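You operate a simulated robot arm through the tools that you are given. There is no shell and no other tool. Be economical: measure what you need, move in short steps, check, and stop when the job is done.

You run a simulated robot arm. Do the job below in one go: nothing can be reset, and whatever is moved stays where it is left.

## Task
Wind the blue ribbon onto the grey spool, then put that spool in the orange tray.
Fine: spool in the yellow dish, small guide lever over to it, brake off to wind all of it, brake back on; the blue spool stays.

The check looks at the end state, three seconds after you hand in, the way a careful person would. Anything else that was tipped, shoved, dropped, spilled or broken makes it a failure.

## Robot
A 7-joint arm with a two-finger parallel gripper, fixed in place. Base frame: the origin is at the foot of the arm, x ahead of it, y to its left, z up; the work surface is at about z = 740. Lengths are in mm, angles in degrees, forces in N, time in s.
With the tool pointing down near the work surface it reaches from about 300 to 680 mm from the base axis. Its first joint turns from -66.0 to 66.0 degrees. Payload 1.57 kg.
Tool frame: the origin (TCP) lies between the finger pads and is the grasp point; the fingertips stand 30 mm ahead of it; z points along the fingers, y is the line along which they close. Largest opening 110 mm; finger width 24, thickness 12; the body of the gripper, 48 by 112 mm, starts 78 mm behind the TCP.
Orientation is that of the tool frame in the base frame, as [roll, pitch, yaw] about the fixed x, y, z axes, in that order (R = Rz(yaw) Ry(pitch) Rx(roll)). With the fingers straight down and closing along the base's y, the tool's x points along the base's -x, its y along +y and its z along -z.

## Interface
- The arm moves only by the tool nudge_tool. Its arguments are lists of equal length, an entry for each row: "delta_pos": the shift along the base's x, y, z in mm, a list of three; "turn": the turn, a rotation vector about the base's x, y, z in degrees, a list of three; "claw": the gripper command, from -1 (shut) to 1 (fully open), values between in proportion. In form: {"delta_pos": [[tx, ty, tz], ...], "turn": [[wx, wy, wz], ...], "claw": [claw, ...]}. A call has 1 to 8 rows; each row is the pose to reach, as a shift and turn from the pose commanded when the call began. Each row takes 0.2 s and may step no farther than 50 mm and 8.6 degrees from the row before; otherwise, or with a gripper value out of range, the whole call is refused. A pose out of reach is approached as far as the arm can. The call stops where the force on the tool passes 40 N (or 10 N more than at its start, if that is more) or the arm is blocked; 0.2 s more then pass. Each finger travels about 108 mm/s and halts on what it meets, pressing with about 37 N; the grip force reading is that of the motor and also rises with nothing between the fingers. The clock runs only during rows and for 0.2 s after the last one: add rows that repeat a pose to give the fingers time. The reply holds the time, the measured pose of the TCP, the force on the tool along the base axes, the opening and the grip force, in the units named above and with some noise, with the torque about the TCP (base axes, N m) and any sound that the robot's microphone picked up, and new pictures: "views" is both (left out), scene, wrist or none.
- Cameras (640 x 400 px; columns grow to the right, rows downward): "scene" is fixed at [156.2, -395.5, 1386.1]; the picture's right is [0.80, -0.60, 0.00], its down [-0.43, -0.58, -0.69] and it looks along [0.41, 0.55, -0.72] (base axes); focal length 318 px, centre (320, 200). "wrist" rides on the gripper at [70, 16, -141] in the tool frame; the picture's right is [-0.23, 0.97, 0.00], its down [-0.86, -0.20, -0.48] and it looks along [-0.47, -0.11, 0.88] (tool axes); focal length 222 px, centre (320, 200). There is no depth. A picture from a camera that has moved, and an enlarged one, comes with that camera's place and axes in the base frame and with its lens.
- enlarge(camera, box): a new picture of the part [left, top, right, bottom] of that camera's present view, enlarged. The clock stands still meanwhile.
- job_done(): hands the job in; it is judged then, once.

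Go step by step. Nothing tells you positions but the pictures and the camera data: compare them with the known pose of the tool, close in by small moves and look again before you grip or let go. The budget is 120 turns and 200 pictures, counting those below and the enlarged ones. Unless the task says otherwise, let go and move clear before handing in, and close with one line.

The tools are called after "Request:" by a JSON object that holds its "fn" and its "kwargs". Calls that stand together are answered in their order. nudge_tool: Moves the arm, as the interface text tells. Its arguments: {"type":"object","properties":{"delta_pos":{"type":"array","items":{"type":"array","items":{"type":"number"}}},"turn":{"type":"array","items":{"type":"array","items":{"type":"number"}}},"claw":{"type":"array","items":{"type":"number"}},"views":{"type":"string","enum":["both","scene","wrist","none"]}},"required":["delta_pos","turn","claw"]} The other tools are called the same way: enlarge (camera, box) takes an enlarged picture of a part of a camera's view; job_done () hands the job in.

At the start:

```text
t: 0.0
eef_pos: [326.5, -50.7, 1112.2]
tool_rot: [180.0, 0.0, -180.0]
ft_force: [-0.4, 0.3, 0.1]
moment: [-0.02, 0.03, -0.03]
width: 110.0
grip_force: 0.1
```

scene: 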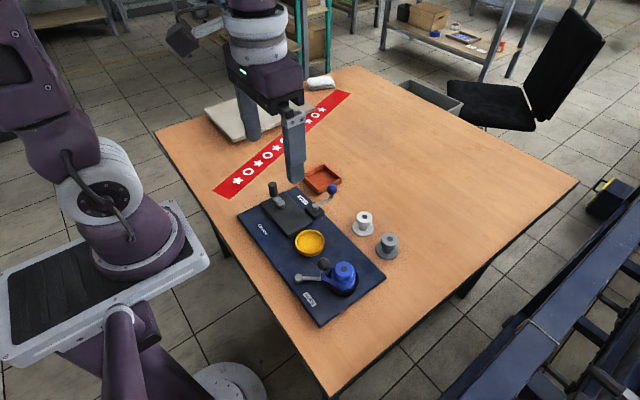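
wrist: 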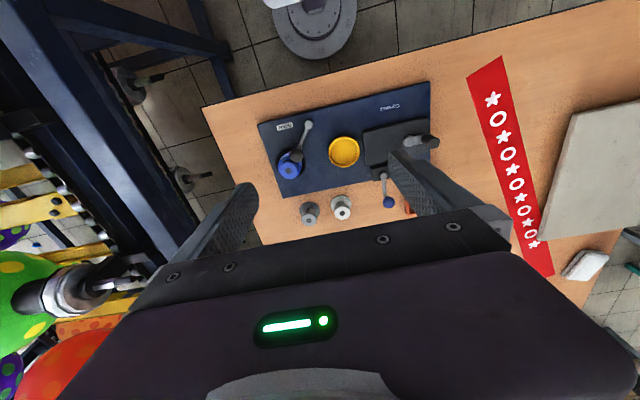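

I see a blue board with a blue spool, a yellow dish, a lever with a blue knob, and a white and a grey spool beside it. I'll enlarge the views first to identify the parts.

Request:
{"fn": "enlarge", "kwargs": {"camera": "scene", "box": [230, 160, 410, 330]}}

Request:
{"fn": "enlarge", "kwargs": {"camera": "wrist", "box": [250, 70, 450, 230]}}

```text
2.35 times, centred on (320, 245) of scene
camera zoom: at [156.2, -395.5, 1386.1], right [0.8, -0.6, 0.0], down [-0.43, -0.58, -0.69], along [0.41, 0.55, -0.72], focal length 749 px, centre (320, 94)
```

zoom: 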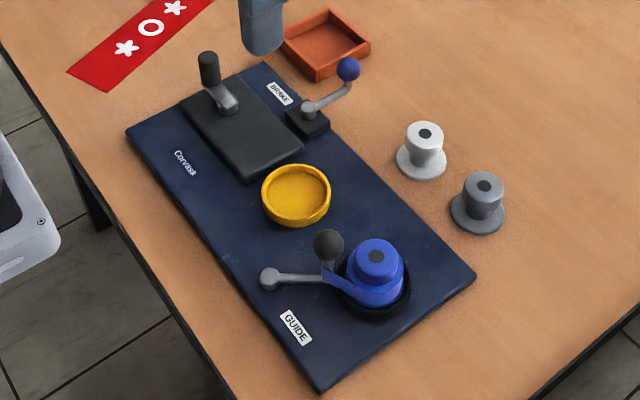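

```text
2.50 times, centred on (350, 150) of wrist
camera zoom: at [258.2, -34.0, 1252.7], right [0.23, 0.97, 0.0], down [0.86, -0.2, 0.48], along [0.47, -0.11, -0.88], focal length 555 px, centre (245, 325)
```

zoom: 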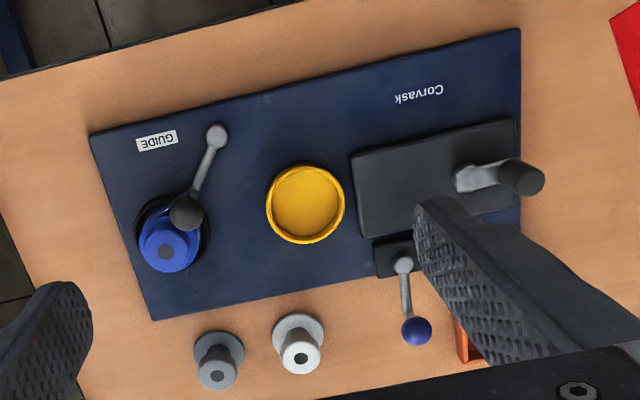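

The board has the GUIDE lever beside the blue spool, the dish at about (410,-14), a BRAKE lever and a black-handled crank. The grey spool stands at about (562,-135), so I'm moving above it for a closer look.

Request:
{"fn": "nudge_tool", "kwargs": {"delta_pos": [[33, -12, -27], [66, -24, -54], [99, -36, -81], [132, -48, -108], [165, -60, -135], [200, -72, -165], [235, -84, -192]], "turn": [[0, 0, 0], [0, 0, 0], [0, 0, 0], [0, 0, 0], [0, 0, 0], [0, 0, 0], [0, 0, 0]], "claw": [1, 1, 1, 0.8, 0.6, 0.4, 0.3]}}

```text
t: 1.6
eef_pos: [563.4, -134.5, 917.7]
tool_rot: [179.9, 0.0, 179.9]
ft_force: [0.2, -0.1, -0.2]
moment: [-0.01, 0.03, 0.0]
width: 71.6
grip_force: 0.0
camera wrist: at [495.1, -118.0, 1059.3], right [0.23, 0.97, 0.0], down [0.85, -0.2, 0.48], along [0.47, -0.11, -0.88], focal length 222 px, centre (320, 200)
```

scene: 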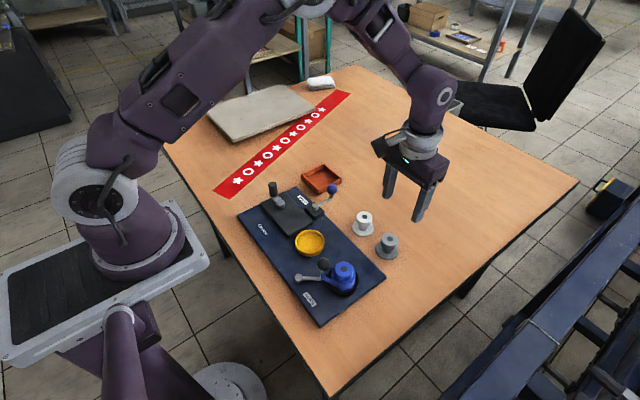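
wrist: 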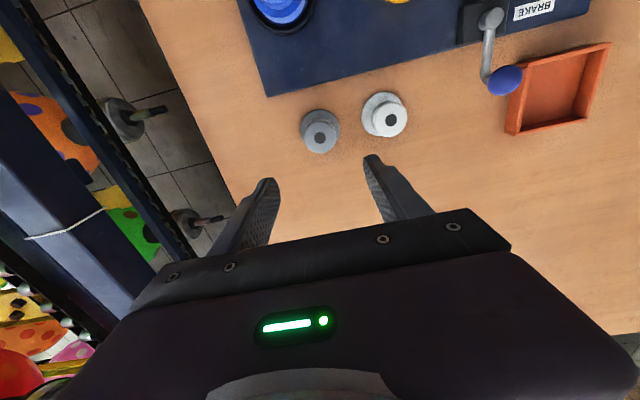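

Both spools are in view, with the grey one nearest the camera centre. I'm enlarging to measure it.

Request:
{"fn": "enlarge", "kwargs": {"camera": "wrist", "box": [280, 80, 440, 180]}}

Request:
{"fn": "enlarge", "kwargs": {"camera": "scene", "box": [340, 200, 420, 270]}}

Request:
{"fn": "enlarge", "kwargs": {"camera": "scene", "box": [240, 160, 400, 260]}}

Request:
{"fn": "enlarge", "kwargs": {"camera": "scene", "box": [270, 225, 390, 315]}}

```text
4.00 times, centred on (360, 130) of wrist
camera zoom: at [495.1, -118.0, 1059.3], right [0.23, 0.97, 0.0], down [0.85, -0.2, 0.48], along [0.47, -0.11, -0.88], focal length 888 px, centre (160, 480)
```

zoom: 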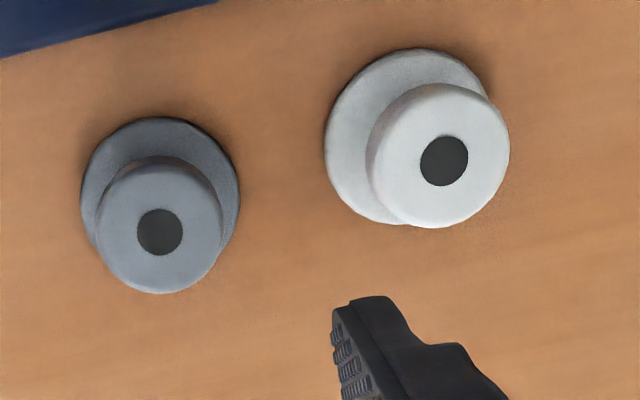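

```text
5.71 times, centred on (380, 235) of scene
camera zoom: at [156.2, -395.5, 1386.1], right [0.8, -0.6, 0.0], down [-0.43, -0.58, -0.69], along [0.41, 0.55, -0.72], focal length 1819 px, centre (-23, 0)
```

zoom: 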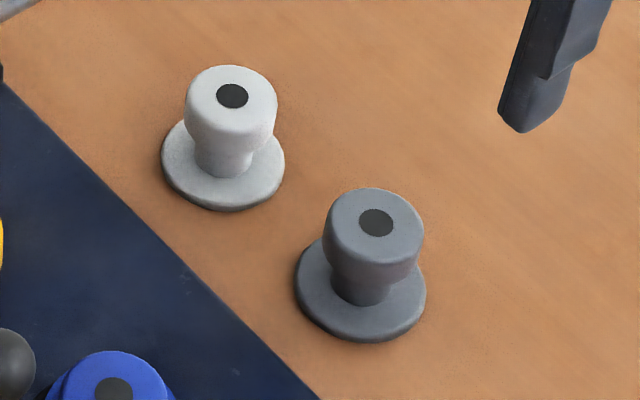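

```text
4.00 times, centred on (320, 210) of scene
camera zoom: at [156.2, -395.5, 1386.1], right [0.8, -0.6, 0.0], down [-0.43, -0.58, -0.69], along [0.41, 0.55, -0.72], focal length 1274 px, centre (320, 160)
```

zoom: 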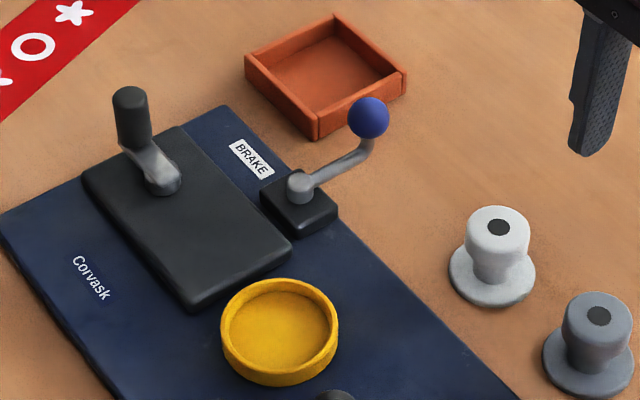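

```text
4.44 times, centred on (330, 270) of scene
camera zoom: at [156.2, -395.5, 1386.1], right [0.8, -0.6, 0.0], down [-0.43, -0.58, -0.69], along [0.41, 0.55, -0.72], focal length 1415 px, centre (276, -111)
```

zoom: 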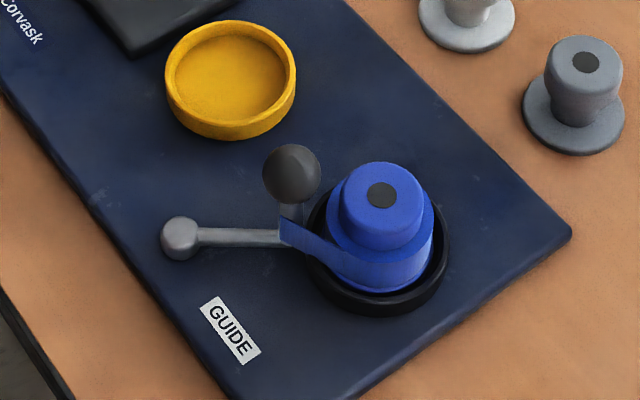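

The spool has a flange of about 55 mm and a cap of about 37 mm, centred near (553,-133). I'm moving above it and lower to refine that.

Request:
{"fn": "nudge_tool", "kwargs": {"delta_pos": [[-5, 1, -35], [-10, 2, -75]], "turn": [[0, 0, 0], [0, 0, 0]], "claw": [0.3, 0.2], "views": "wrist"}}

```text
t: 2.2
eef_pos: [553.1, -134.5, 843.9]
tool_rot: [-180.0, 0.0, -180.0]
ft_force: [-0.2, 1.1, -1.0]
moment: [-0.01, -0.01, -0.01]
width: 66.1
grip_force: 0.1
camera wrist: at [484.2, -117.0, 985.0], right [0.23, 0.97, 0.0], down [0.86, -0.2, 0.48], along [0.47, -0.11, -0.88], focal length 222 px, centre (320, 200)
```

wrist: 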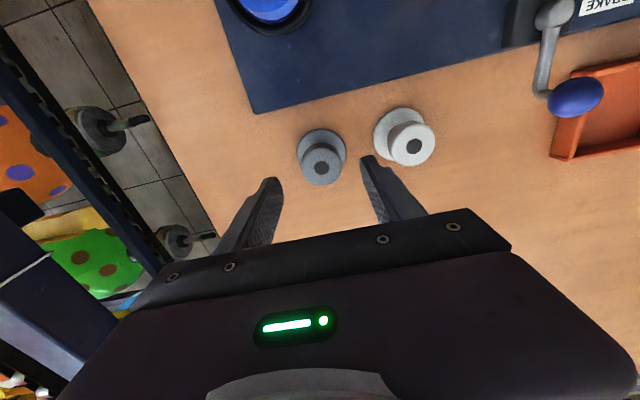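

The spool cap sits at about (555,-132.5), nearly under the tool. I'm lowering so the fingertips straddle the cap.

Request:
{"fn": "nudge_tool", "kwargs": {"delta_pos": [[3, 0, -25], [3, 0, -40], [3, 0, -53], [3, 0, -53]], "turn": [[0, 0, 0], [0, 0, 0], [0, 0, 0], [0, 0, 0]], "claw": [0.15, 0.1, 0.1, 0.1]}}

Request:
{"fn": "enlarge", "kwargs": {"camera": "wrist", "box": [240, 110, 440, 235]}}

Request:
{"fn": "enlarge", "kwargs": {"camera": "scene", "box": [340, 190, 420, 270]}}

```text
t: 3.2
eef_pos: [555.6, -134.4, 791.5]
tool_rot: [180.0, 0.0, 180.0]
ft_force: [0.7, 0.1, -0.2]
moment: [0.01, 0.0, 0.02]
width: 60.6
grip_force: 0.1
camera wrist: at [486.1, -116.7, 932.6], right [0.23, 0.97, 0.0], down [0.86, -0.2, 0.48], along [0.47, -0.11, -0.88], focal length 222 px, centre (320, 200)
```

scene: 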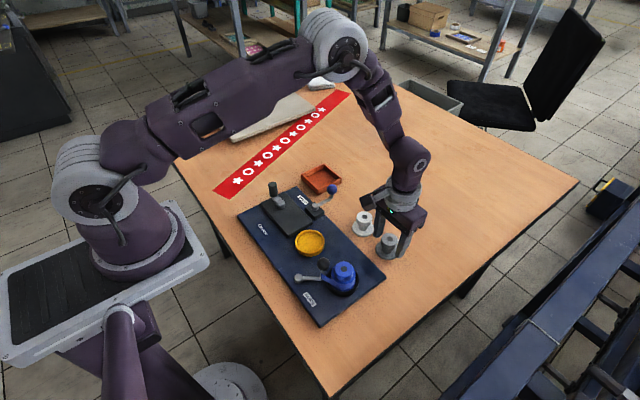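
wrist: 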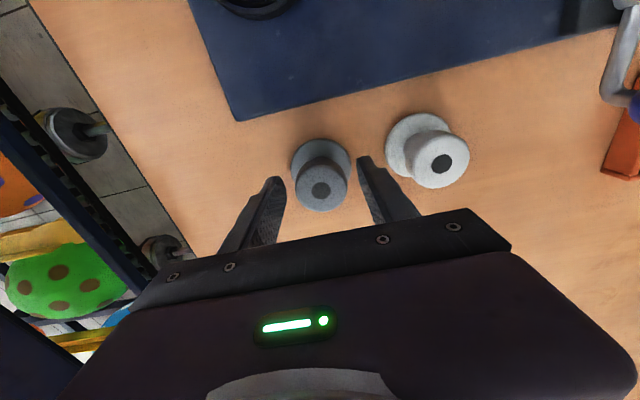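

```text
3.20 times, centred on (340, 172) of wrist
camera zoom: at [486.1, -116.7, 932.6], right [0.23, 0.97, 0.0], down [0.86, -0.2, 0.48], along [0.47, -0.11, -0.88], focal length 711 px, centre (256, 288)
```

zoom: 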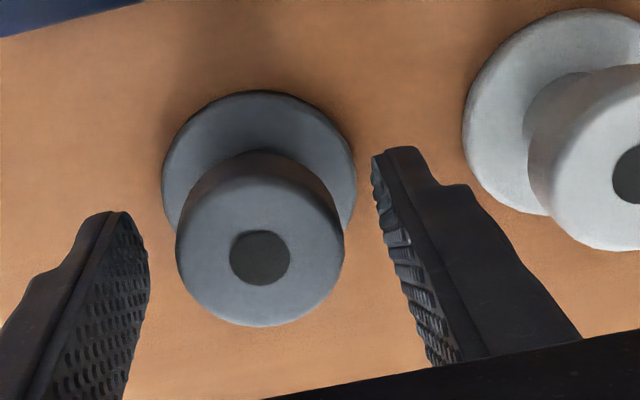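

```text
5.00 times, centred on (380, 230) of scene
camera zoom: at [156.2, -395.5, 1386.1], right [0.8, -0.6, 0.0], down [-0.43, -0.58, -0.69], along [0.41, 0.55, -0.72], focal length 1592 px, centre (20, 50)
```

zoom: 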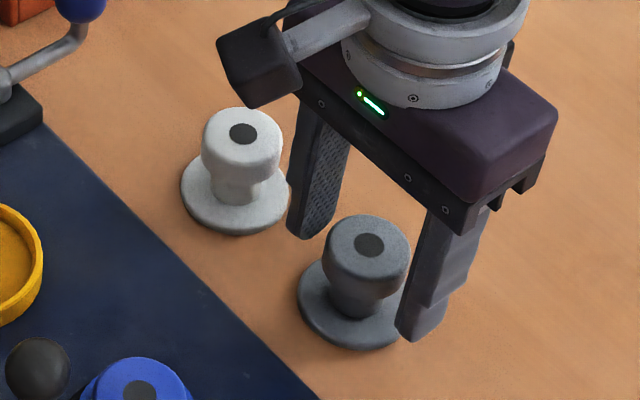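

The fingers are centred on the cap, so I'm closing and lifting a little.

Request:
{"fn": "nudge_tool", "kwargs": {"delta_pos": [[0, 0, 0], [0, 0, 0], [0, 0, 0], [0, 0, 30], [0, 0, 70]], "turn": [[0, 0, 0], [0, 0, 0], [0, 0, 0], [0, 0, 0], [0, 0, 0]], "claw": [-1, -1, -1, -1, -1]}}

Request:
{"fn": "enlarge", "kwargs": {"camera": "wrist", "box": [240, 110, 440, 235]}}

Request:
{"fn": "enlarge", "kwargs": {"camera": "scene", "box": [340, 150, 440, 250]}}

```text
t: 4.4
eef_pos: [553.4, -134.1, 864.1]
tool_rot: [180.0, 0.0, 179.9]
ft_force: [0.1, 0.4, -0.4]
moment: [0.01, 0.0, -0.03]
width: 38.3
grip_force: 37.1
camera wrist: at [484.8, -116.0, 1005.3], right [0.23, 0.97, 0.0], down [0.86, -0.2, 0.48], along [0.47, -0.11, -0.88], focal length 222 px, centre (320, 200)
```

scene: 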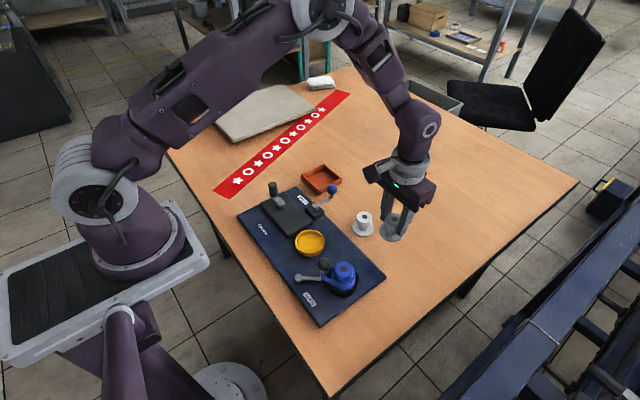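
wrist: 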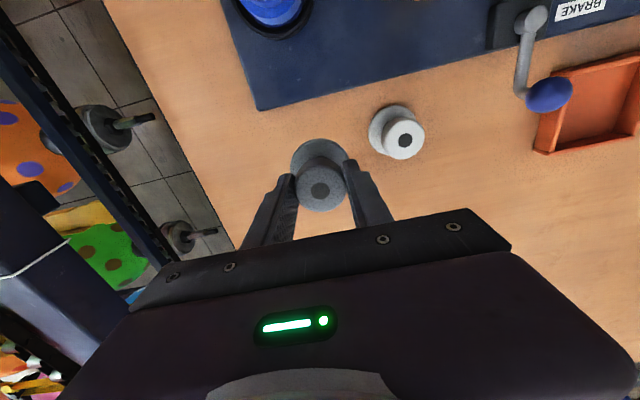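

```text
3.20 times, centred on (340, 172) of wrist
camera zoom: at [484.8, -116.0, 1005.3], right [0.23, 0.97, 0.0], down [0.86, -0.2, 0.48], along [0.47, -0.11, -0.88], focal length 711 px, centre (256, 288)
```

zoom: 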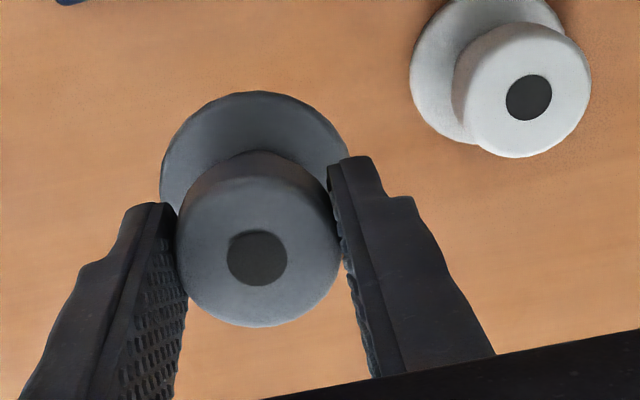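

```text
4.00 times, centred on (390, 200) of scene
camera zoom: at [156.3, -395.5, 1386.1], right [0.8, -0.6, 0.0], down [-0.43, -0.58, -0.69], along [0.41, 0.55, -0.72], focal length 1274 px, centre (40, 200)
```

zoom: 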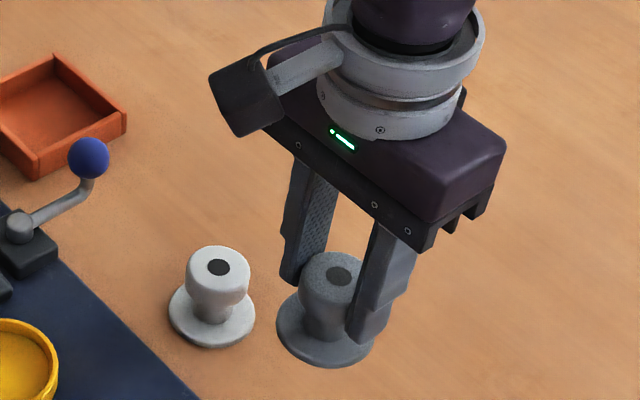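

The grey spool is held straight. I'm carrying it high over the board towards the dish.

Request:
{"fn": "nudge_tool", "kwargs": {"delta_pos": [[0, 0, 40], [-32, 29, 50], [-64, 59, 50], [-96, 89, 50], [-125, 118, 50], [-125, 118, 50]], "turn": [[0, 0, 0], [0, 0, 0], [0, 0, 0], [0, 0, 0], [0, 0, 0], [0, 0, 0]], "claw": [-1, -1, -1, -1, -1, -1]}}

Request:
{"fn": "enlarge", "kwargs": {"camera": "wrist", "box": [180, 50, 500, 250]}}

Request:
{"fn": "enlarge", "kwargs": {"camera": "scene", "box": [230, 150, 410, 330]}}

```text
t: 5.8
eef_pos: [430.5, -14.1, 911.3]
tool_rot: [180.0, -0.1, 180.0]
ft_force: [0.2, 0.1, -1.4]
moment: [0.02, -0.02, -0.01]
width: 38.6
grip_force: 37.2
camera wrist: at [360.0, 3.3, 1051.5], right [0.23, 0.97, 0.0], down [0.85, -0.2, 0.48], along [0.47, -0.11, -0.88], focal length 222 px, centre (320, 200)
```

scene: 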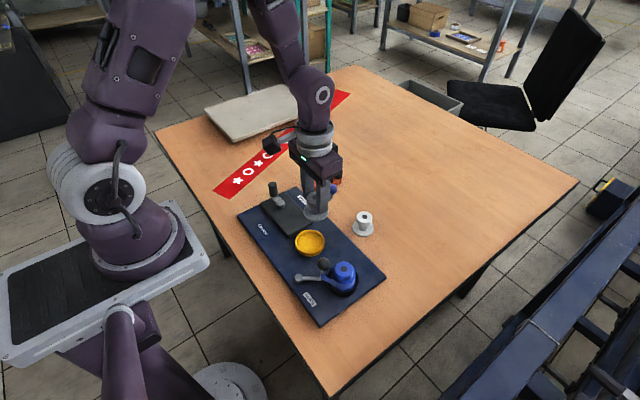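
wrist: 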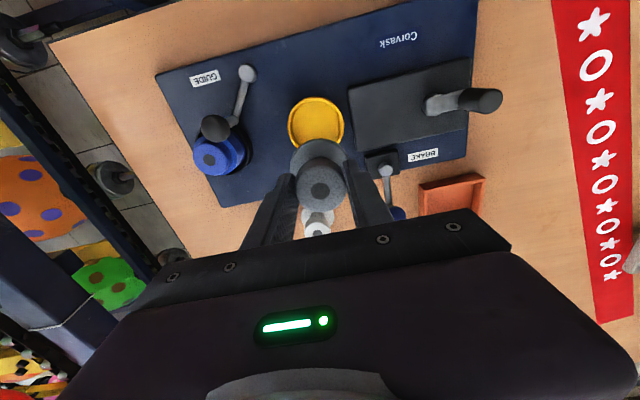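

```text
2.00 times, centred on (340, 150) of wrist
camera zoom: at [360.0, 3.3, 1051.5], right [0.23, 0.97, 0.0], down [0.85, -0.2, 0.48], along [0.47, -0.11, -0.88], focal length 444 px, centre (280, 300)
```

zoom: 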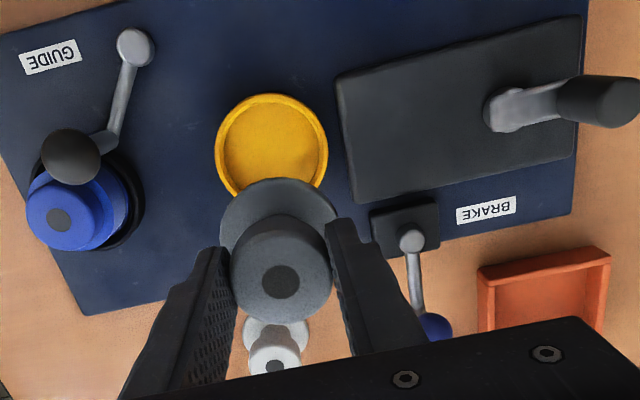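

```text
2.22 times, centred on (320, 240) of scene
camera zoom: at [156.2, -395.5, 1386.1], right [0.8, -0.6, 0.0], down [-0.43, -0.58, -0.69], along [0.41, 0.55, -0.72], focal length 708 px, centre (320, 111)
```

zoom: 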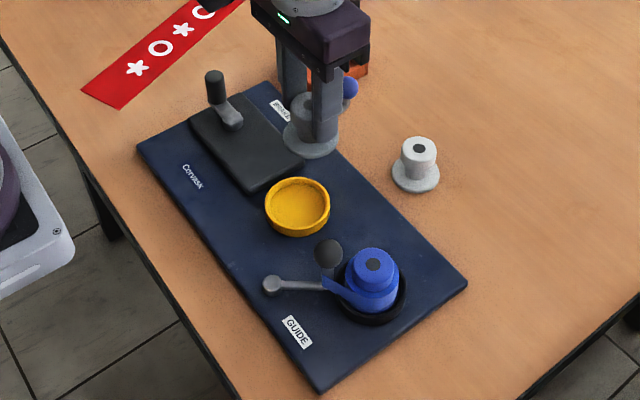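

The dish centre reads about (408,-14). I'm shifting over it and lowering part way to compare the spool flange with the rim.

Request:
{"fn": "nudge_tool", "kwargs": {"delta_pos": [[-11, 1, -25], [-21, 1, -50], [-21, 1, -72], [-21, 1, -72]], "turn": [[0, 0, 0], [0, 0, 0], [0, 0, 0], [0, 0, 0]], "claw": [-1, -1, -1, -1], "views": "none"}}

Request:
{"fn": "enlarge", "kwargs": {"camera": "wrist", "box": [240, 110, 400, 210]}}

Request:
{"fn": "enlarge", "kwargs": {"camera": "scene", "box": [270, 190, 360, 280]}}

```text
t: 6.8
eef_pos: [409.2, -14.6, 839.1]
tool_rot: [179.9, 0.0, 180.0]
ft_force: [-0.6, 0.5, -0.3]
moment: [0.03, -0.01, -0.01]
width: 38.5
grip_force: 36.5
```

```text
4.00 times, centred on (320, 160) of wrist
camera zoom: at [340.1, 2.8, 980.7], right [0.23, 0.97, 0.0], down [0.86, -0.2, 0.48], along [0.47, -0.11, -0.88], focal length 888 px, centre (320, 360)
```

zoom: 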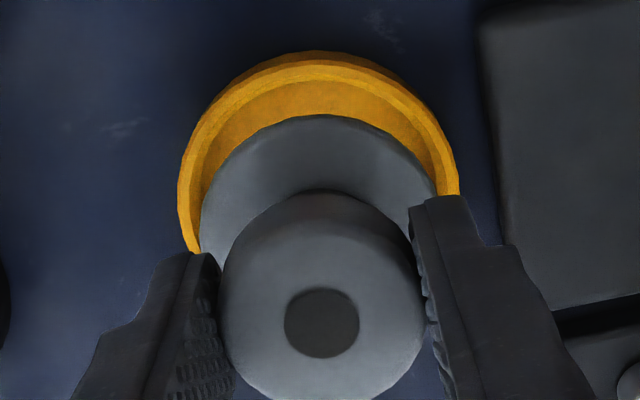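

```text
4.44 times, centred on (315, 235) of scene
camera zoom: at [156.3, -395.5, 1386.1], right [0.8, -0.6, 0.0], down [-0.43, -0.58, -0.69], along [0.41, 0.55, -0.72], focal length 1415 px, centre (342, 44)
```

zoom: 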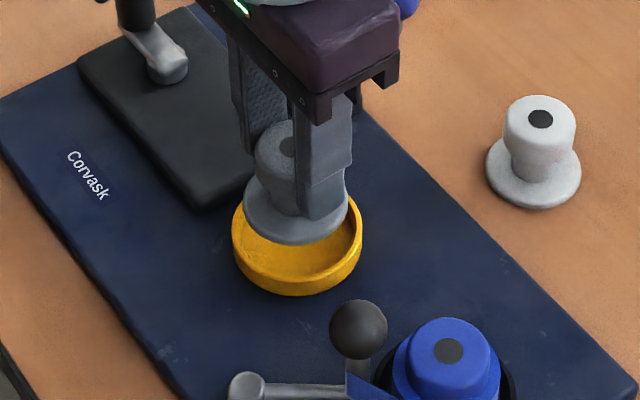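

Flange and rim agree within about 1 mm. I'm lowering the spool into the dish in small steps.

Request:
{"fn": "nudge_tool", "kwargs": {"delta_pos": [[-1, 0, -10], [-1, 0, -20], [-1, 0, -25], [-1, 0, -28]], "turn": [[0, 0, 0], [0, 0, 0], [0, 0, 0], [0, 0, 0]], "claw": [-1, -1, -1, -1], "views": "none"}}

Request:
{"fn": "enlarge", "kwargs": {"camera": "wrist", "box": [240, 110, 400, 210]}}

Request:
{"fn": "enlarge", "kwargs": {"camera": "scene", "box": [270, 190, 360, 280]}}

```text
t: 7.8
eef_pos: [407.6, -14.1, 811.3]
tool_rot: [180.0, 0.0, -180.0]
ft_force: [-2.3, 1.2, 14.4]
moment: [-0.03, 0.09, 0.01]
width: 38.7
grip_force: 37.1
```

```text
4.00 times, centred on (320, 160) of wrist
camera zoom: at [339.0, 2.7, 952.6], right [0.23, 0.97, 0.0], down [0.85, -0.2, 0.48], along [0.47, -0.11, -0.88], focal length 888 px, centre (320, 360)
```

zoom: 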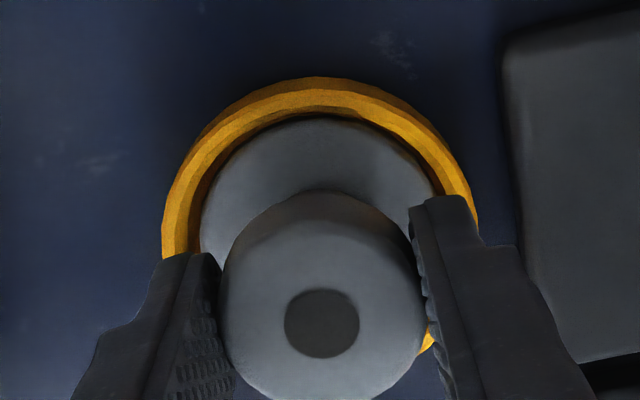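

```text
4.44 times, centred on (315, 235) of scene
camera zoom: at [156.0, -395.5, 1386.1], right [0.8, -0.6, 0.0], down [-0.43, -0.58, -0.69], along [0.41, 0.55, -0.72], focal length 1415 px, centre (342, 44)
```

zoom: 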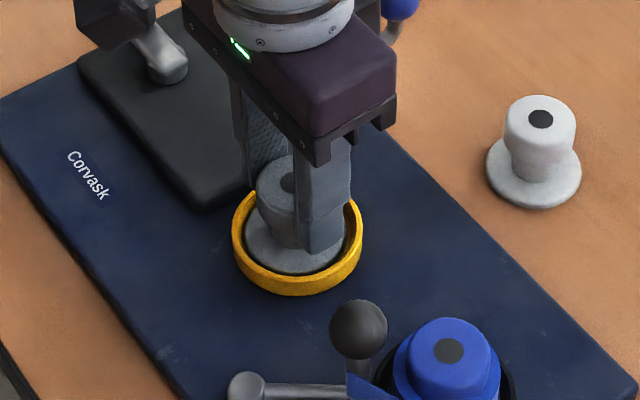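

The spool sits inside the rim and a contact force of 14 N shows it has met the floor. I'm easing off, opening slightly and rising clear.

Request:
{"fn": "nudge_tool", "kwargs": {"delta_pos": [[0, 0, 1], [0, 0, 1], [0, 0, 1], [0, 0, 20], [0, 0, 50], [0, 0, 90]], "turn": [[0, 0, 0], [0, 0, 0], [0, 0, 0], [0, 0, 0], [0, 0, 0], [0, 0, 0]], "claw": [-1, 0.0, 0.0, 0.0, 0.0, 0.0], "views": "none"}}

Request:
{"fn": "enlarge", "kwargs": {"camera": "wrist", "box": [160, 50, 480, 250]}}

Request:
{"fn": "enlarge", "kwargs": {"camera": "scene", "box": [260, 200, 390, 320]}}

```text
t: 9.2
eef_pos: [404.8, -13.5, 903.5]
tool_rot: [-179.9, 0.0, 179.9]
ft_force: [0.3, 0.0, 0.8]
moment: [0.01, -0.01, 0.01]
width: 55.3
grip_force: 0.0
```

```text
2.00 times, centred on (320, 150) of wrist
camera zoom: at [337.0, 4.7, 1044.6], right [0.23, 0.97, 0.0], down [0.85, -0.2, 0.48], along [0.47, -0.11, -0.88], focal length 444 px, centre (320, 300)
```

zoom: 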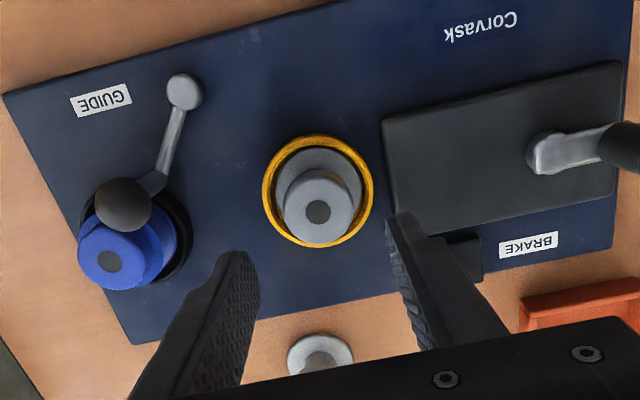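

```text
3.33 times, centred on (325, 260) of scene
camera zoom: at [156.3, -395.5, 1386.1], right [0.8, -0.6, 0.0], down [-0.43, -0.58, -0.69], along [0.41, 0.55, -0.72], focal length 1061 px, centre (303, 0)
```

zoom: 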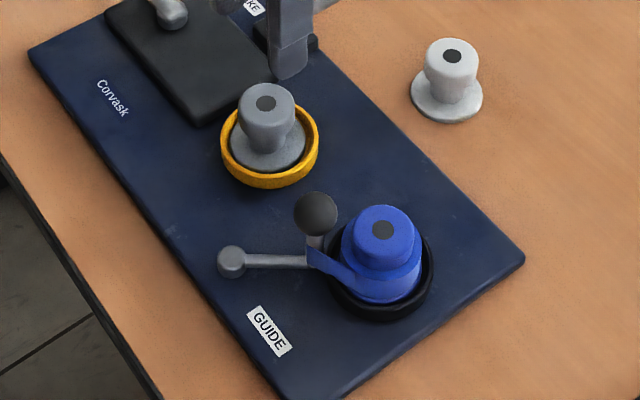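

The spool is seated in the dish. The guide knob is near (379,-111,818) and its pivot near (337,-77), so it must swing about 80° towards the dish. I'm moving above the knob.

Request:
{"fn": "nudge_tool", "kwargs": {"delta_pos": [[-14, -45, 0], [-28, -90, 0], [-28, -97, -20], [-28, -97, -20]], "turn": [[0, 0, 0], [0, 0, 0], [0, 0, 0], [0, 0, 0]], "claw": [0, 0, 0, 0], "views": "none"}}

Request:
{"fn": "enlarge", "kwargs": {"camera": "wrist", "box": [180, 70, 460, 245]}}

Request:
{"fn": "enlarge", "kwargs": {"camera": "scene", "box": [270, 190, 400, 310]}}

```text
t: 10.2
eef_pos: [381.0, -111.1, 882.9]
tool_rot: [180.0, 0.0, 180.0]
ft_force: [-0.5, 0.4, -0.4]
moment: [0.01, 0.03, -0.04]
width: 55.0
grip_force: 0.2
```

```text
2.29 times, centred on (320, 158) of wrist
camera zoom: at [311.4, -94.6, 1024.6], right [0.23, 0.97, 0.0], down [0.86, -0.2, 0.48], along [0.47, -0.11, -0.88], focal length 508 px, centre (320, 297)
```

zoom: 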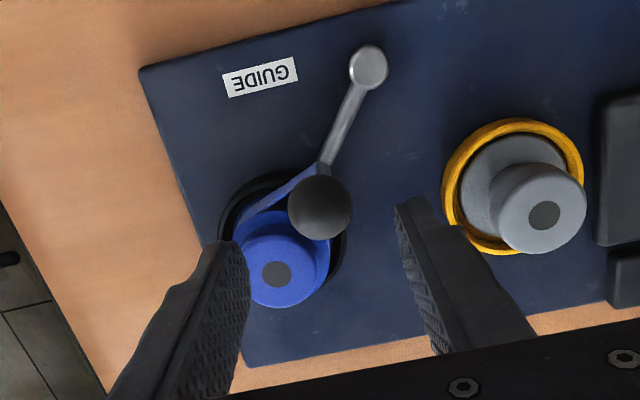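

```text
3.33 times, centred on (335, 250) of scene
camera zoom: at [156.2, -395.5, 1386.1], right [0.8, -0.6, 0.0], down [-0.43, -0.58, -0.69], along [0.41, 0.55, -0.72], focal length 1061 px, centre (270, 33)
```

zoom: 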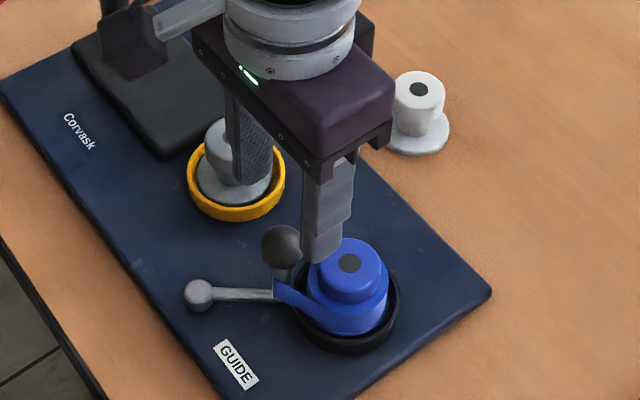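

The knob is confirmed at about (380,-111,817), directly below the tool. I'm turning the gripper -39° so the fingers close along the swing direction, away from the blue spool, then lowering.

Request:
{"fn": "nudge_tool", "kwargs": {"delta_pos": [[0, 0, 0], [0, 0, 0], [0, 0, 0], [0, 0, 0], [0, 0, 0], [0, 0, -25], [0, 0, -35], [0, 0, -35]], "turn": [[0, 0, -8], [0, 0, -16], [0, 0, -24], [0, 0, -32], [0, 0, -39], [0, 0, -39], [0, 0, -39], [0, 0, -39]], "claw": [0, 0, 0, 0, 0, 0, 0, 0], "views": "none"}}

Request:
{"fn": "enlarge", "kwargs": {"camera": "wrist", "box": [180, 70, 460, 245]}}

Request:
{"fn": "enlarge", "kwargs": {"camera": "scene", "box": [270, 190, 400, 310]}}

```text
t: 12.0
eef_pos: [379.6, -111.3, 846.9]
tool_rot: [-180.0, 0.0, 141.0]
ft_force: [0.4, 0.7, 0.1]
moment: [0.03, 0.0, -0.05]
width: 54.9
grip_force: 0.1
```

```text
2.29 times, centred on (320, 158) of wrist
camera zoom: at [337.4, -53.6, 987.1], right [0.79, 0.61, 0.0], down [0.54, -0.69, 0.48], along [0.29, -0.38, -0.88], focal length 508 px, centre (320, 297)
```

zoom: 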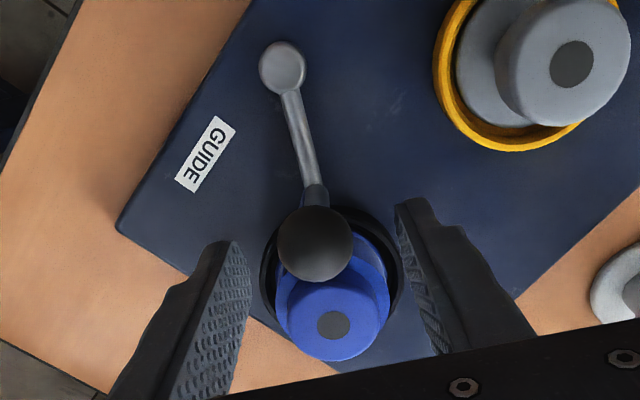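

```text
3.33 times, centred on (335, 250) of scene
camera zoom: at [156.2, -395.5, 1386.1], right [0.8, -0.6, 0.0], down [-0.43, -0.58, -0.69], along [0.41, 0.55, -0.72], focal length 1061 px, centre (270, 33)
```

zoom: 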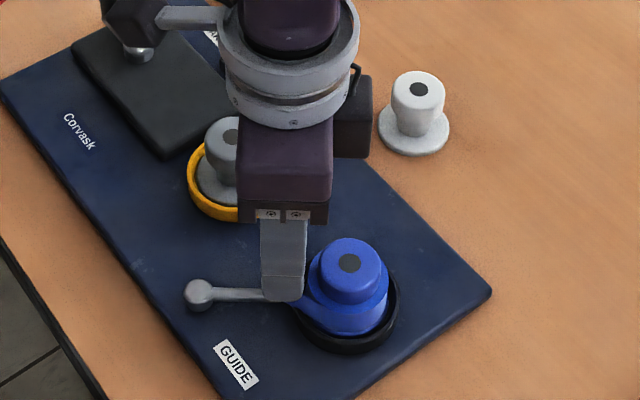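

The ball is centred between the fingers. I'm lowering and closing on it.

Request:
{"fn": "nudge_tool", "kwargs": {"delta_pos": [[0, 1, -16], [0, 1, -20], [0, 1, -20], [0, 1, -20], [0, 1, -20]], "turn": [[0, 0, 0], [0, 0, 0], [0, 0, 0], [0, 0, 0], [0, 0, 0]], "claw": [0, 0, -1, -1, -1], "views": "none"}}

Request:
{"fn": "enlarge", "kwargs": {"camera": "wrist", "box": [180, 70, 460, 245]}}

```text
t: 13.2
eef_pos: [379.1, -111.0, 825.8]
tool_rot: [-179.9, 0.1, 141.0]
ft_force: [0.0, -1.6, -0.1]
moment: [-0.01, -0.07, 0.02]
width: 26.9
grip_force: 37.0
```

```text
2.29 times, centred on (320, 158) of wrist
camera zoom: at [336.8, -53.3, 966.5], right [0.79, 0.61, 0.0], down [0.54, -0.69, 0.48], along [0.29, -0.38, -0.88], focal length 508 px, centre (320, 297)
```

zoom: 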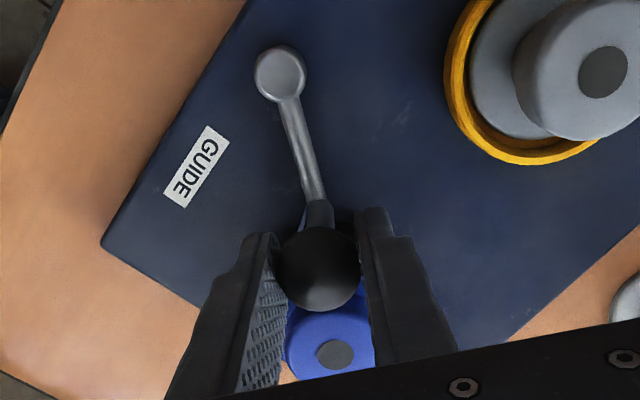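

The ball is gripped. Pivot at about (336,-77) and radius 54, so I'm swinging the first 32° along the arc.

Request:
{"fn": "nudge_tool", "kwargs": {"delta_pos": [[4.2, 6.3, 0], [7.4, 13.1, 0], [9.7, 20.3, 0], [10.9, 27.8, 0]], "turn": [[0, 0, 8], [0, 0, 16], [0, 0, 24], [0, 0, 32]], "claw": [-1, -1, -1, -1], "views": "none"}}

Request:
{"fn": "enlarge", "kwargs": {"camera": "wrist", "box": [180, 70, 460, 245]}}

Request:
{"fn": "enlarge", "kwargs": {"camera": "scene", "box": [270, 190, 400, 310]}}

```text
t: 14.2
eef_pos: [391.2, -82.1, 827.2]
tool_rot: [179.9, -0.1, 173.0]
ft_force: [1.1, 1.0, 0.2]
moment: [-0.01, 0.03, -0.08]
width: 26.8
grip_force: 36.7
```

```text
2.29 times, centred on (320, 158) of wrist
camera zoom: at [324.5, -56.9, 967.7], right [0.34, 0.94, 0.0], down [0.83, -0.3, 0.48], along [0.45, -0.16, -0.88], focal length 508 px, centre (320, 297)
```

zoom: 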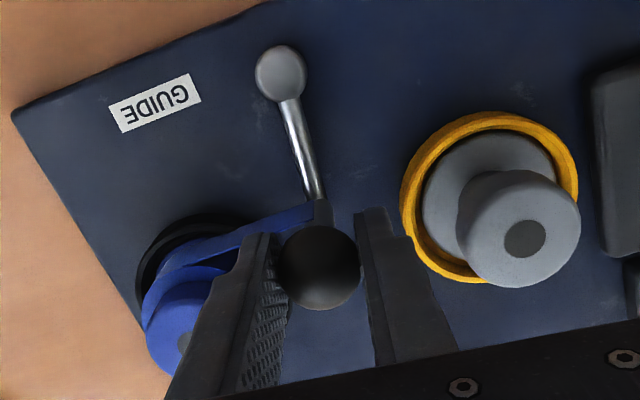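

```text
3.33 times, centred on (335, 250) of scene
camera zoom: at [156.6, -395.5, 1386.0], right [0.8, -0.6, 0.0], down [-0.43, -0.58, -0.69], along [0.41, 0.55, -0.72], focal length 1061 px, centre (270, 33)
```

zoom: 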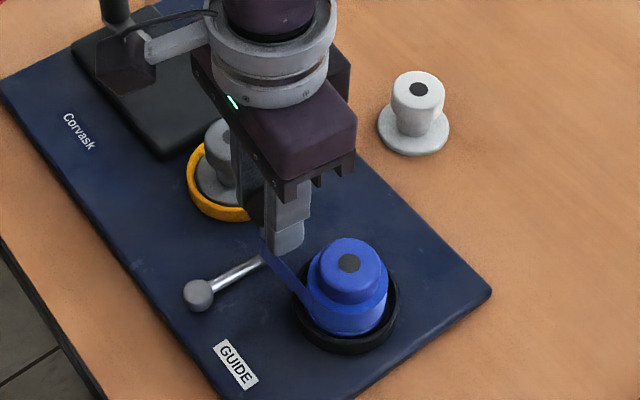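

The lever moves freely with the ribbon attached. I'm continuing the arc towards the dish.

Request:
{"fn": "nudge_tool", "kwargs": {"delta_pos": [[0.2, 7.6, 0], [-0.6, 15.1, 0], [-2.5, 22.4, 0], [-5.4, 29.4, 0], [-9.2, 35.9, 0]], "turn": [[0, 0, 8], [0, 0, 16], [0, 0, 24], [0, 0, 32], [0, 0, 40]], "claw": [-1, -1, -1, -1, -1], "views": "none"}}

Request:
{"fn": "enlarge", "kwargs": {"camera": "wrist", "box": [180, 70, 460, 245]}}

Request:
{"fn": "enlarge", "kwargs": {"camera": "scene", "box": [270, 190, 400, 310]}}

```text
t: 15.4
eef_pos: [381.2, -47.0, 826.8]
tool_rot: [-179.9, 0.1, -146.8]
ft_force: [1.1, -1.3, -0.5]
moment: [0.11, -0.26, 0.16]
width: 26.9
grip_force: 36.8
```

```text
2.29 times, centred on (320, 158) of wrist
camera zoom: at [314.7, -70.0, 967.9], right [-0.34, 0.94, 0.0], down [0.82, 0.3, 0.48], along [0.45, 0.16, -0.88], focal length 508 px, centre (320, 297)
```

zoom: 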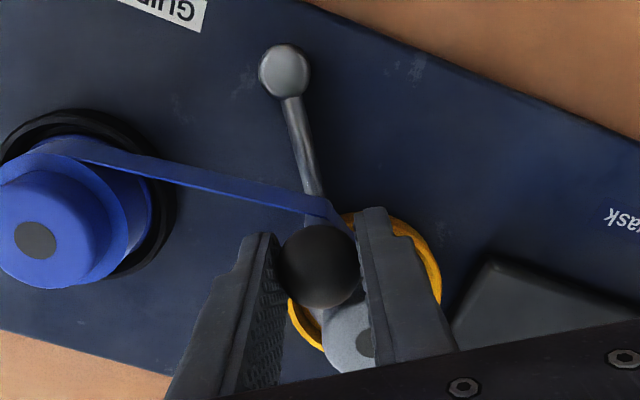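

```text
3.33 times, centred on (335, 250) of scene
camera zoom: at [156.4, -395.5, 1386.1], right [0.8, -0.6, 0.0], down [-0.43, -0.58, -0.69], along [0.41, 0.55, -0.72], focal length 1061 px, centre (270, 33)
```

zoom: 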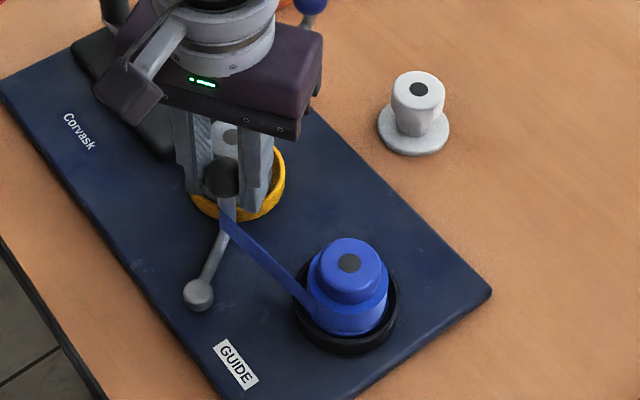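

The lever points almost at the dish and the fingers stay clear of the spool. I'm finishing the last 7–8°.

Request:
{"fn": "nudge_tool", "kwargs": {"delta_pos": [[-2, 2.7, 0], [-4.2, 5.3, 0], [-4.2, 5.3, 0]], "turn": [[0, 0, 3.6], [0, 0, 7.1], [0, 0, 7.1]], "claw": [-1, -1, -1], "views": "none"}}

Request:
{"fn": "enlarge", "kwargs": {"camera": "wrist", "box": [180, 70, 460, 245]}}

Request:
{"fn": "enlarge", "kwargs": {"camera": "scene", "box": [270, 190, 400, 310]}}

```text
t: 16.2
eef_pos: [377.8, -42.7, 826.9]
tool_rot: [-179.9, 0.0, -140.0]
ft_force: [12.1, -25.0, -0.1]
moment: [-0.59, 0.26, 0.02]
width: 26.8
grip_force: 37.3
```

```text
2.29 times, centred on (320, 158) of wrist
camera zoom: at [314.8, -73.6, 968.1], right [-0.45, 0.89, 0.0], down [0.78, 0.4, 0.48], along [0.43, 0.21, -0.88], focal length 508 px, centre (320, 297)
```

zoom: 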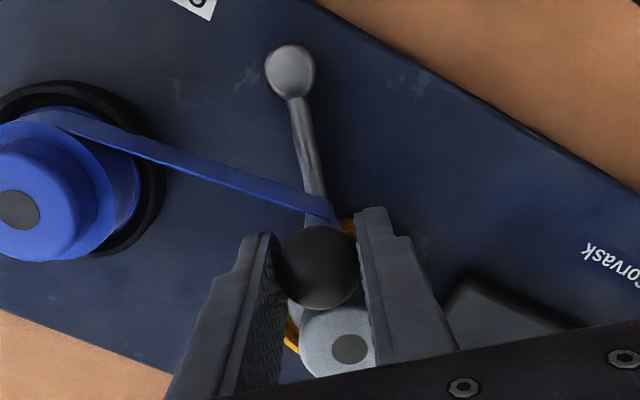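

```text
3.33 times, centred on (335, 250) of scene
camera zoom: at [156.6, -396.1, 1385.9], right [0.8, -0.6, 0.0], down [-0.43, -0.58, -0.69], along [0.41, 0.55, -0.72], focal length 1061 px, centre (270, 33)
```

zoom: 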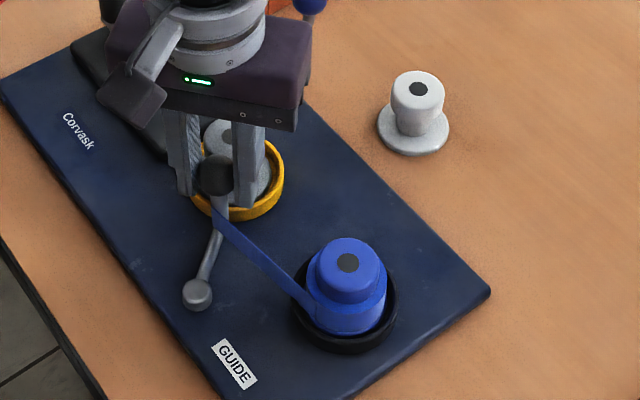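

A tangential force of about 28 N means the guide has reached its end stop. I'm easing back, releasing and rising straight up.

Request:
{"fn": "nudge_tool", "kwargs": {"delta_pos": [[1.2, -1.2, 0], [1.2, -1.2, 0], [1.2, -1.2, 0], [1.2, -1.2, 20], [1.2, -1.2, 60], [1.2, -1.2, 100]], "turn": [[0, 0, 0], [0, 0, 0], [0, 0, 0], [0, 0, 0], [0, 0, 0], [0, 0, 0]], "claw": [-1, -0.15, -0.15, -0.15, -0.15, -0.15], "views": "wrist"}}

Request:
{"fn": "enlarge", "kwargs": {"camera": "wrist", "box": [180, 50, 500, 250]}}

Request:
{"fn": "enlarge", "kwargs": {"camera": "scene", "box": [230, 160, 400, 310]}}

```text
t: 17.6
eef_pos: [377.6, -43.4, 926.7]
tool_rot: [180.0, -0.1, -139.9]
ft_force: [0.6, 0.1, 0.7]
moment: [0.03, -0.01, -0.03]
width: 46.3
grip_force: 0.1
camera wrist: at [314.4, -75.5, 1066.6], right [-0.45, 0.89, 0.0], down [0.78, 0.4, 0.48], along [0.43, 0.22, -0.88], focal length 222 px, centre (320, 200)
```

wrist: 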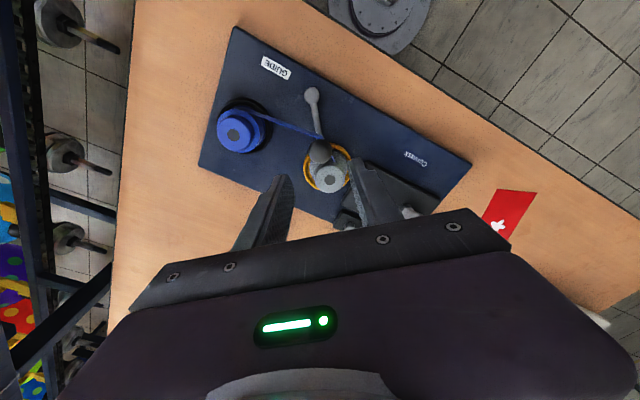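

```text
2.00 times, centred on (340, 150) of wrist
camera zoom: at [314.4, -75.5, 1066.6], right [-0.45, 0.89, 0.0], down [0.78, 0.4, 0.48], along [0.43, 0.22, -0.88], focal length 444 px, centre (280, 300)
```

zoom: 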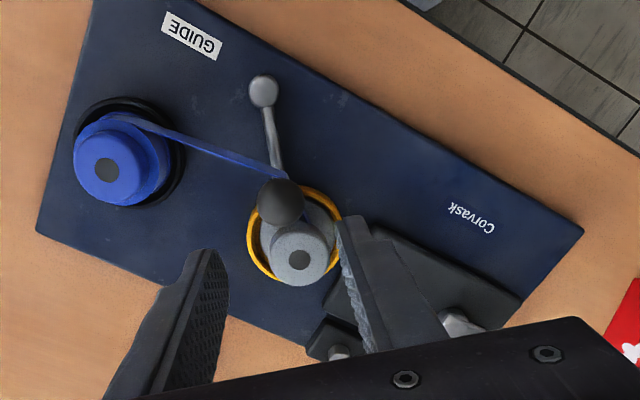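

```text
2.67 times, centred on (315, 235) of scene
camera zoom: at [156.3, -395.5, 1386.1], right [0.8, -0.6, 0.0], down [-0.43, -0.58, -0.69], along [0.41, 0.55, -0.72], focal length 849 px, centre (333, 107)
```

zoom: 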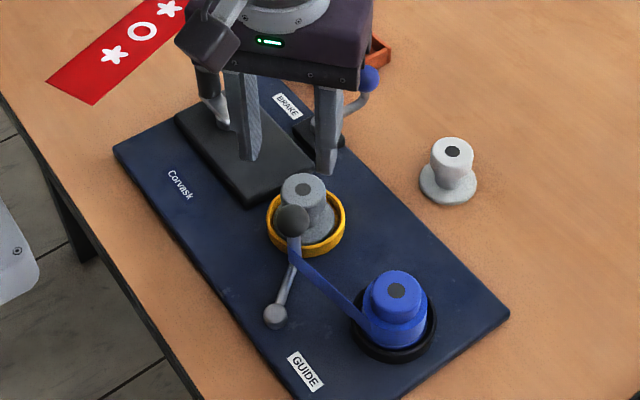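

The guide now rests against the grey spool. Next is the brake: pivot near (483,61), blue ball near (540,62,805). I'm turning the gripper back and moving there to inspect it.

Request:
{"fn": "nudge_tool", "kwargs": {"delta_pos": [[15, 10, 5], [35, 25, 10], [60, 40, 15], [85, 60, 15], [110, 70, 15], [110, 70, 15]], "turn": [[0, 0, -8], [0, 0, -16], [0, 0, -24], [0, 0, -32], [0, 0, -40], [0, 0, -40]], "claw": [0, 0, 0, 0, 0, 0], "views": "wrist"}}

Request:
{"fn": "enlarge", "kwargs": {"camera": "wrist", "box": [240, 70, 480, 220]}}

Request:
{"fn": "enlarge", "kwargs": {"camera": "scene", "box": [250, 150, 370, 250]}}

```text
t: 19.0
eef_pos: [486.9, 27.2, 942.0]
tool_rot: [-180.0, 0.0, -180.0]
ft_force: [-0.1, -0.2, 1.1]
moment: [0.0, 0.05, 0.04]
width: 55.0
grip_force: 0.0
camera wrist: at [419.4, 44.0, 1082.4], right [0.23, 0.97, 0.0], down [0.86, -0.2, 0.48], along [0.47, -0.11, -0.88], focal length 222 px, centre (320, 200)
```

wrist: 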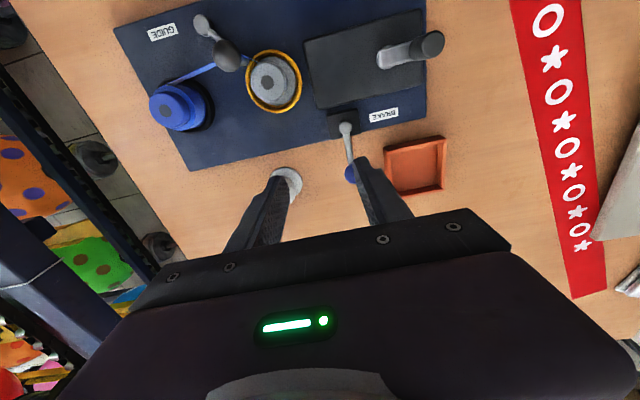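

```text
2.67 times, centred on (360, 145) of wrist
camera zoom: at [419.4, 44.0, 1082.4], right [0.23, 0.97, 0.0], down [0.86, -0.2, 0.48], along [0.47, -0.11, -0.88], focal length 592 px, centre (213, 347)
```

zoom: 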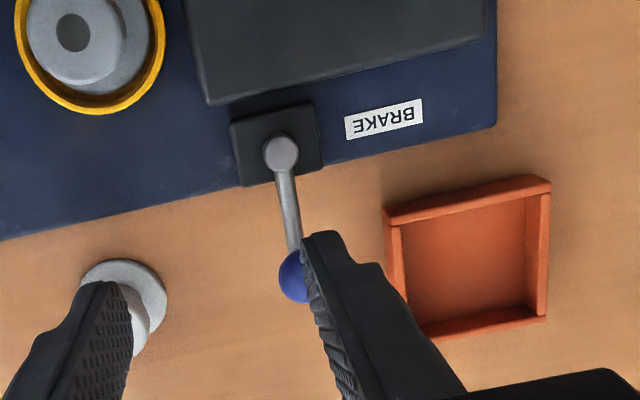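

```text
4.00 times, centred on (310, 200) of scene
camera zoom: at [156.3, -395.5, 1386.1], right [0.8, -0.6, 0.0], down [-0.43, -0.58, -0.69], along [0.41, 0.55, -0.72], focal length 1274 px, centre (360, 200)
```

zoom: 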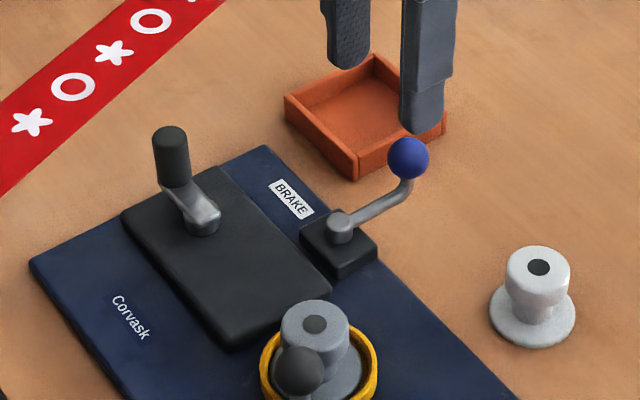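

The brake ball is at about (539,60,805), with the lever pointing away from the board. I'm moving above it with the fingers open.

Request:
{"fn": "nudge_tool", "kwargs": {"delta_pos": [[25, 16, 0], [51, 32, -20], [51, 32, -60], [51, 32, -93], [51, 32, -93]], "turn": [[0, 0, 0], [0, 0, 0], [0, 0, 0], [0, 0, 0], [0, 0, 0]], "claw": [0, 0, 0, 0, 0], "views": "none"}}

Request:
{"fn": "enlarge", "kwargs": {"camera": "wrist", "box": [200, 70, 440, 220]}}

```text
t: 20.2
eef_pos: [540.1, 60.9, 846.9]
tool_rot: [-179.9, 0.0, -179.9]
ft_force: [0.0, 0.0, -0.2]
moment: [-0.03, 0.03, -0.01]
width: 55.1
grip_force: 0.1
```

```text
2.67 times, centred on (320, 145) of wrist
camera zoom: at [471.5, 77.6, 988.3], right [0.23, 0.97, 0.0], down [0.86, -0.2, 0.48], along [0.47, -0.11, -0.88], focal length 592 px, centre (320, 347)
```

zoom: 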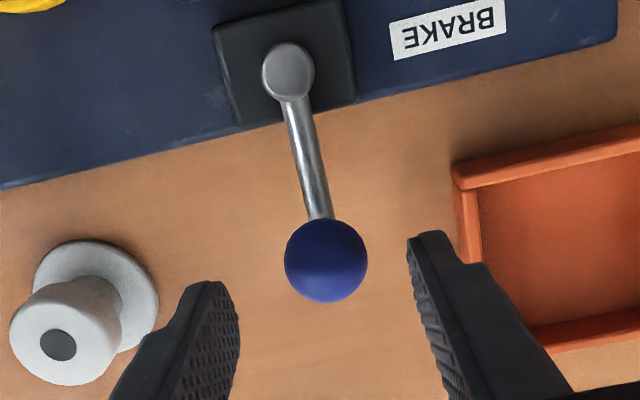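

Ball reads (539,63). I'm lowering and gripping it.

Request:
{"fn": "nudge_tool", "kwargs": {"delta_pos": [[-0.5, 3, -20], [-0.5, 3, -36], [-0.5, 3, -36], [-0.5, 3, -36], [-0.5, 3, -36]], "turn": [[0, 0, 0], [0, 0, 0], [0, 0, 0], [0, 0, 0], [0, 0, 0]], "claw": [0, 0, -1, -1, -1], "views": "none"}}

Request:
{"fn": "enlarge", "kwargs": {"camera": "wrist", "box": [200, 70, 440, 220]}}

```text
t: 21.4
eef_pos: [539.2, 63.3, 813.2]
tool_rot: [179.9, -0.1, -180.0]
ft_force: [0.4, -7.0, 0.3]
moment: [-0.05, -0.13, 0.09]
width: 26.9
grip_force: 36.9
```

```text
2.67 times, centred on (320, 145) of wrist
camera zoom: at [470.8, 80.5, 953.4], right [0.23, 0.97, 0.0], down [0.86, -0.2, 0.48], along [0.47, -0.11, -0.88], focal length 592 px, centre (320, 347)
```

zoom: 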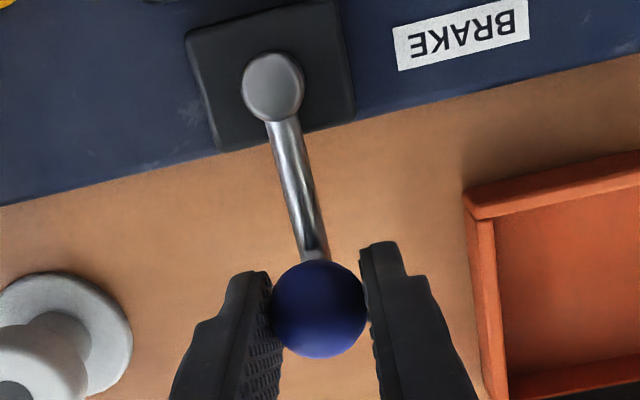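

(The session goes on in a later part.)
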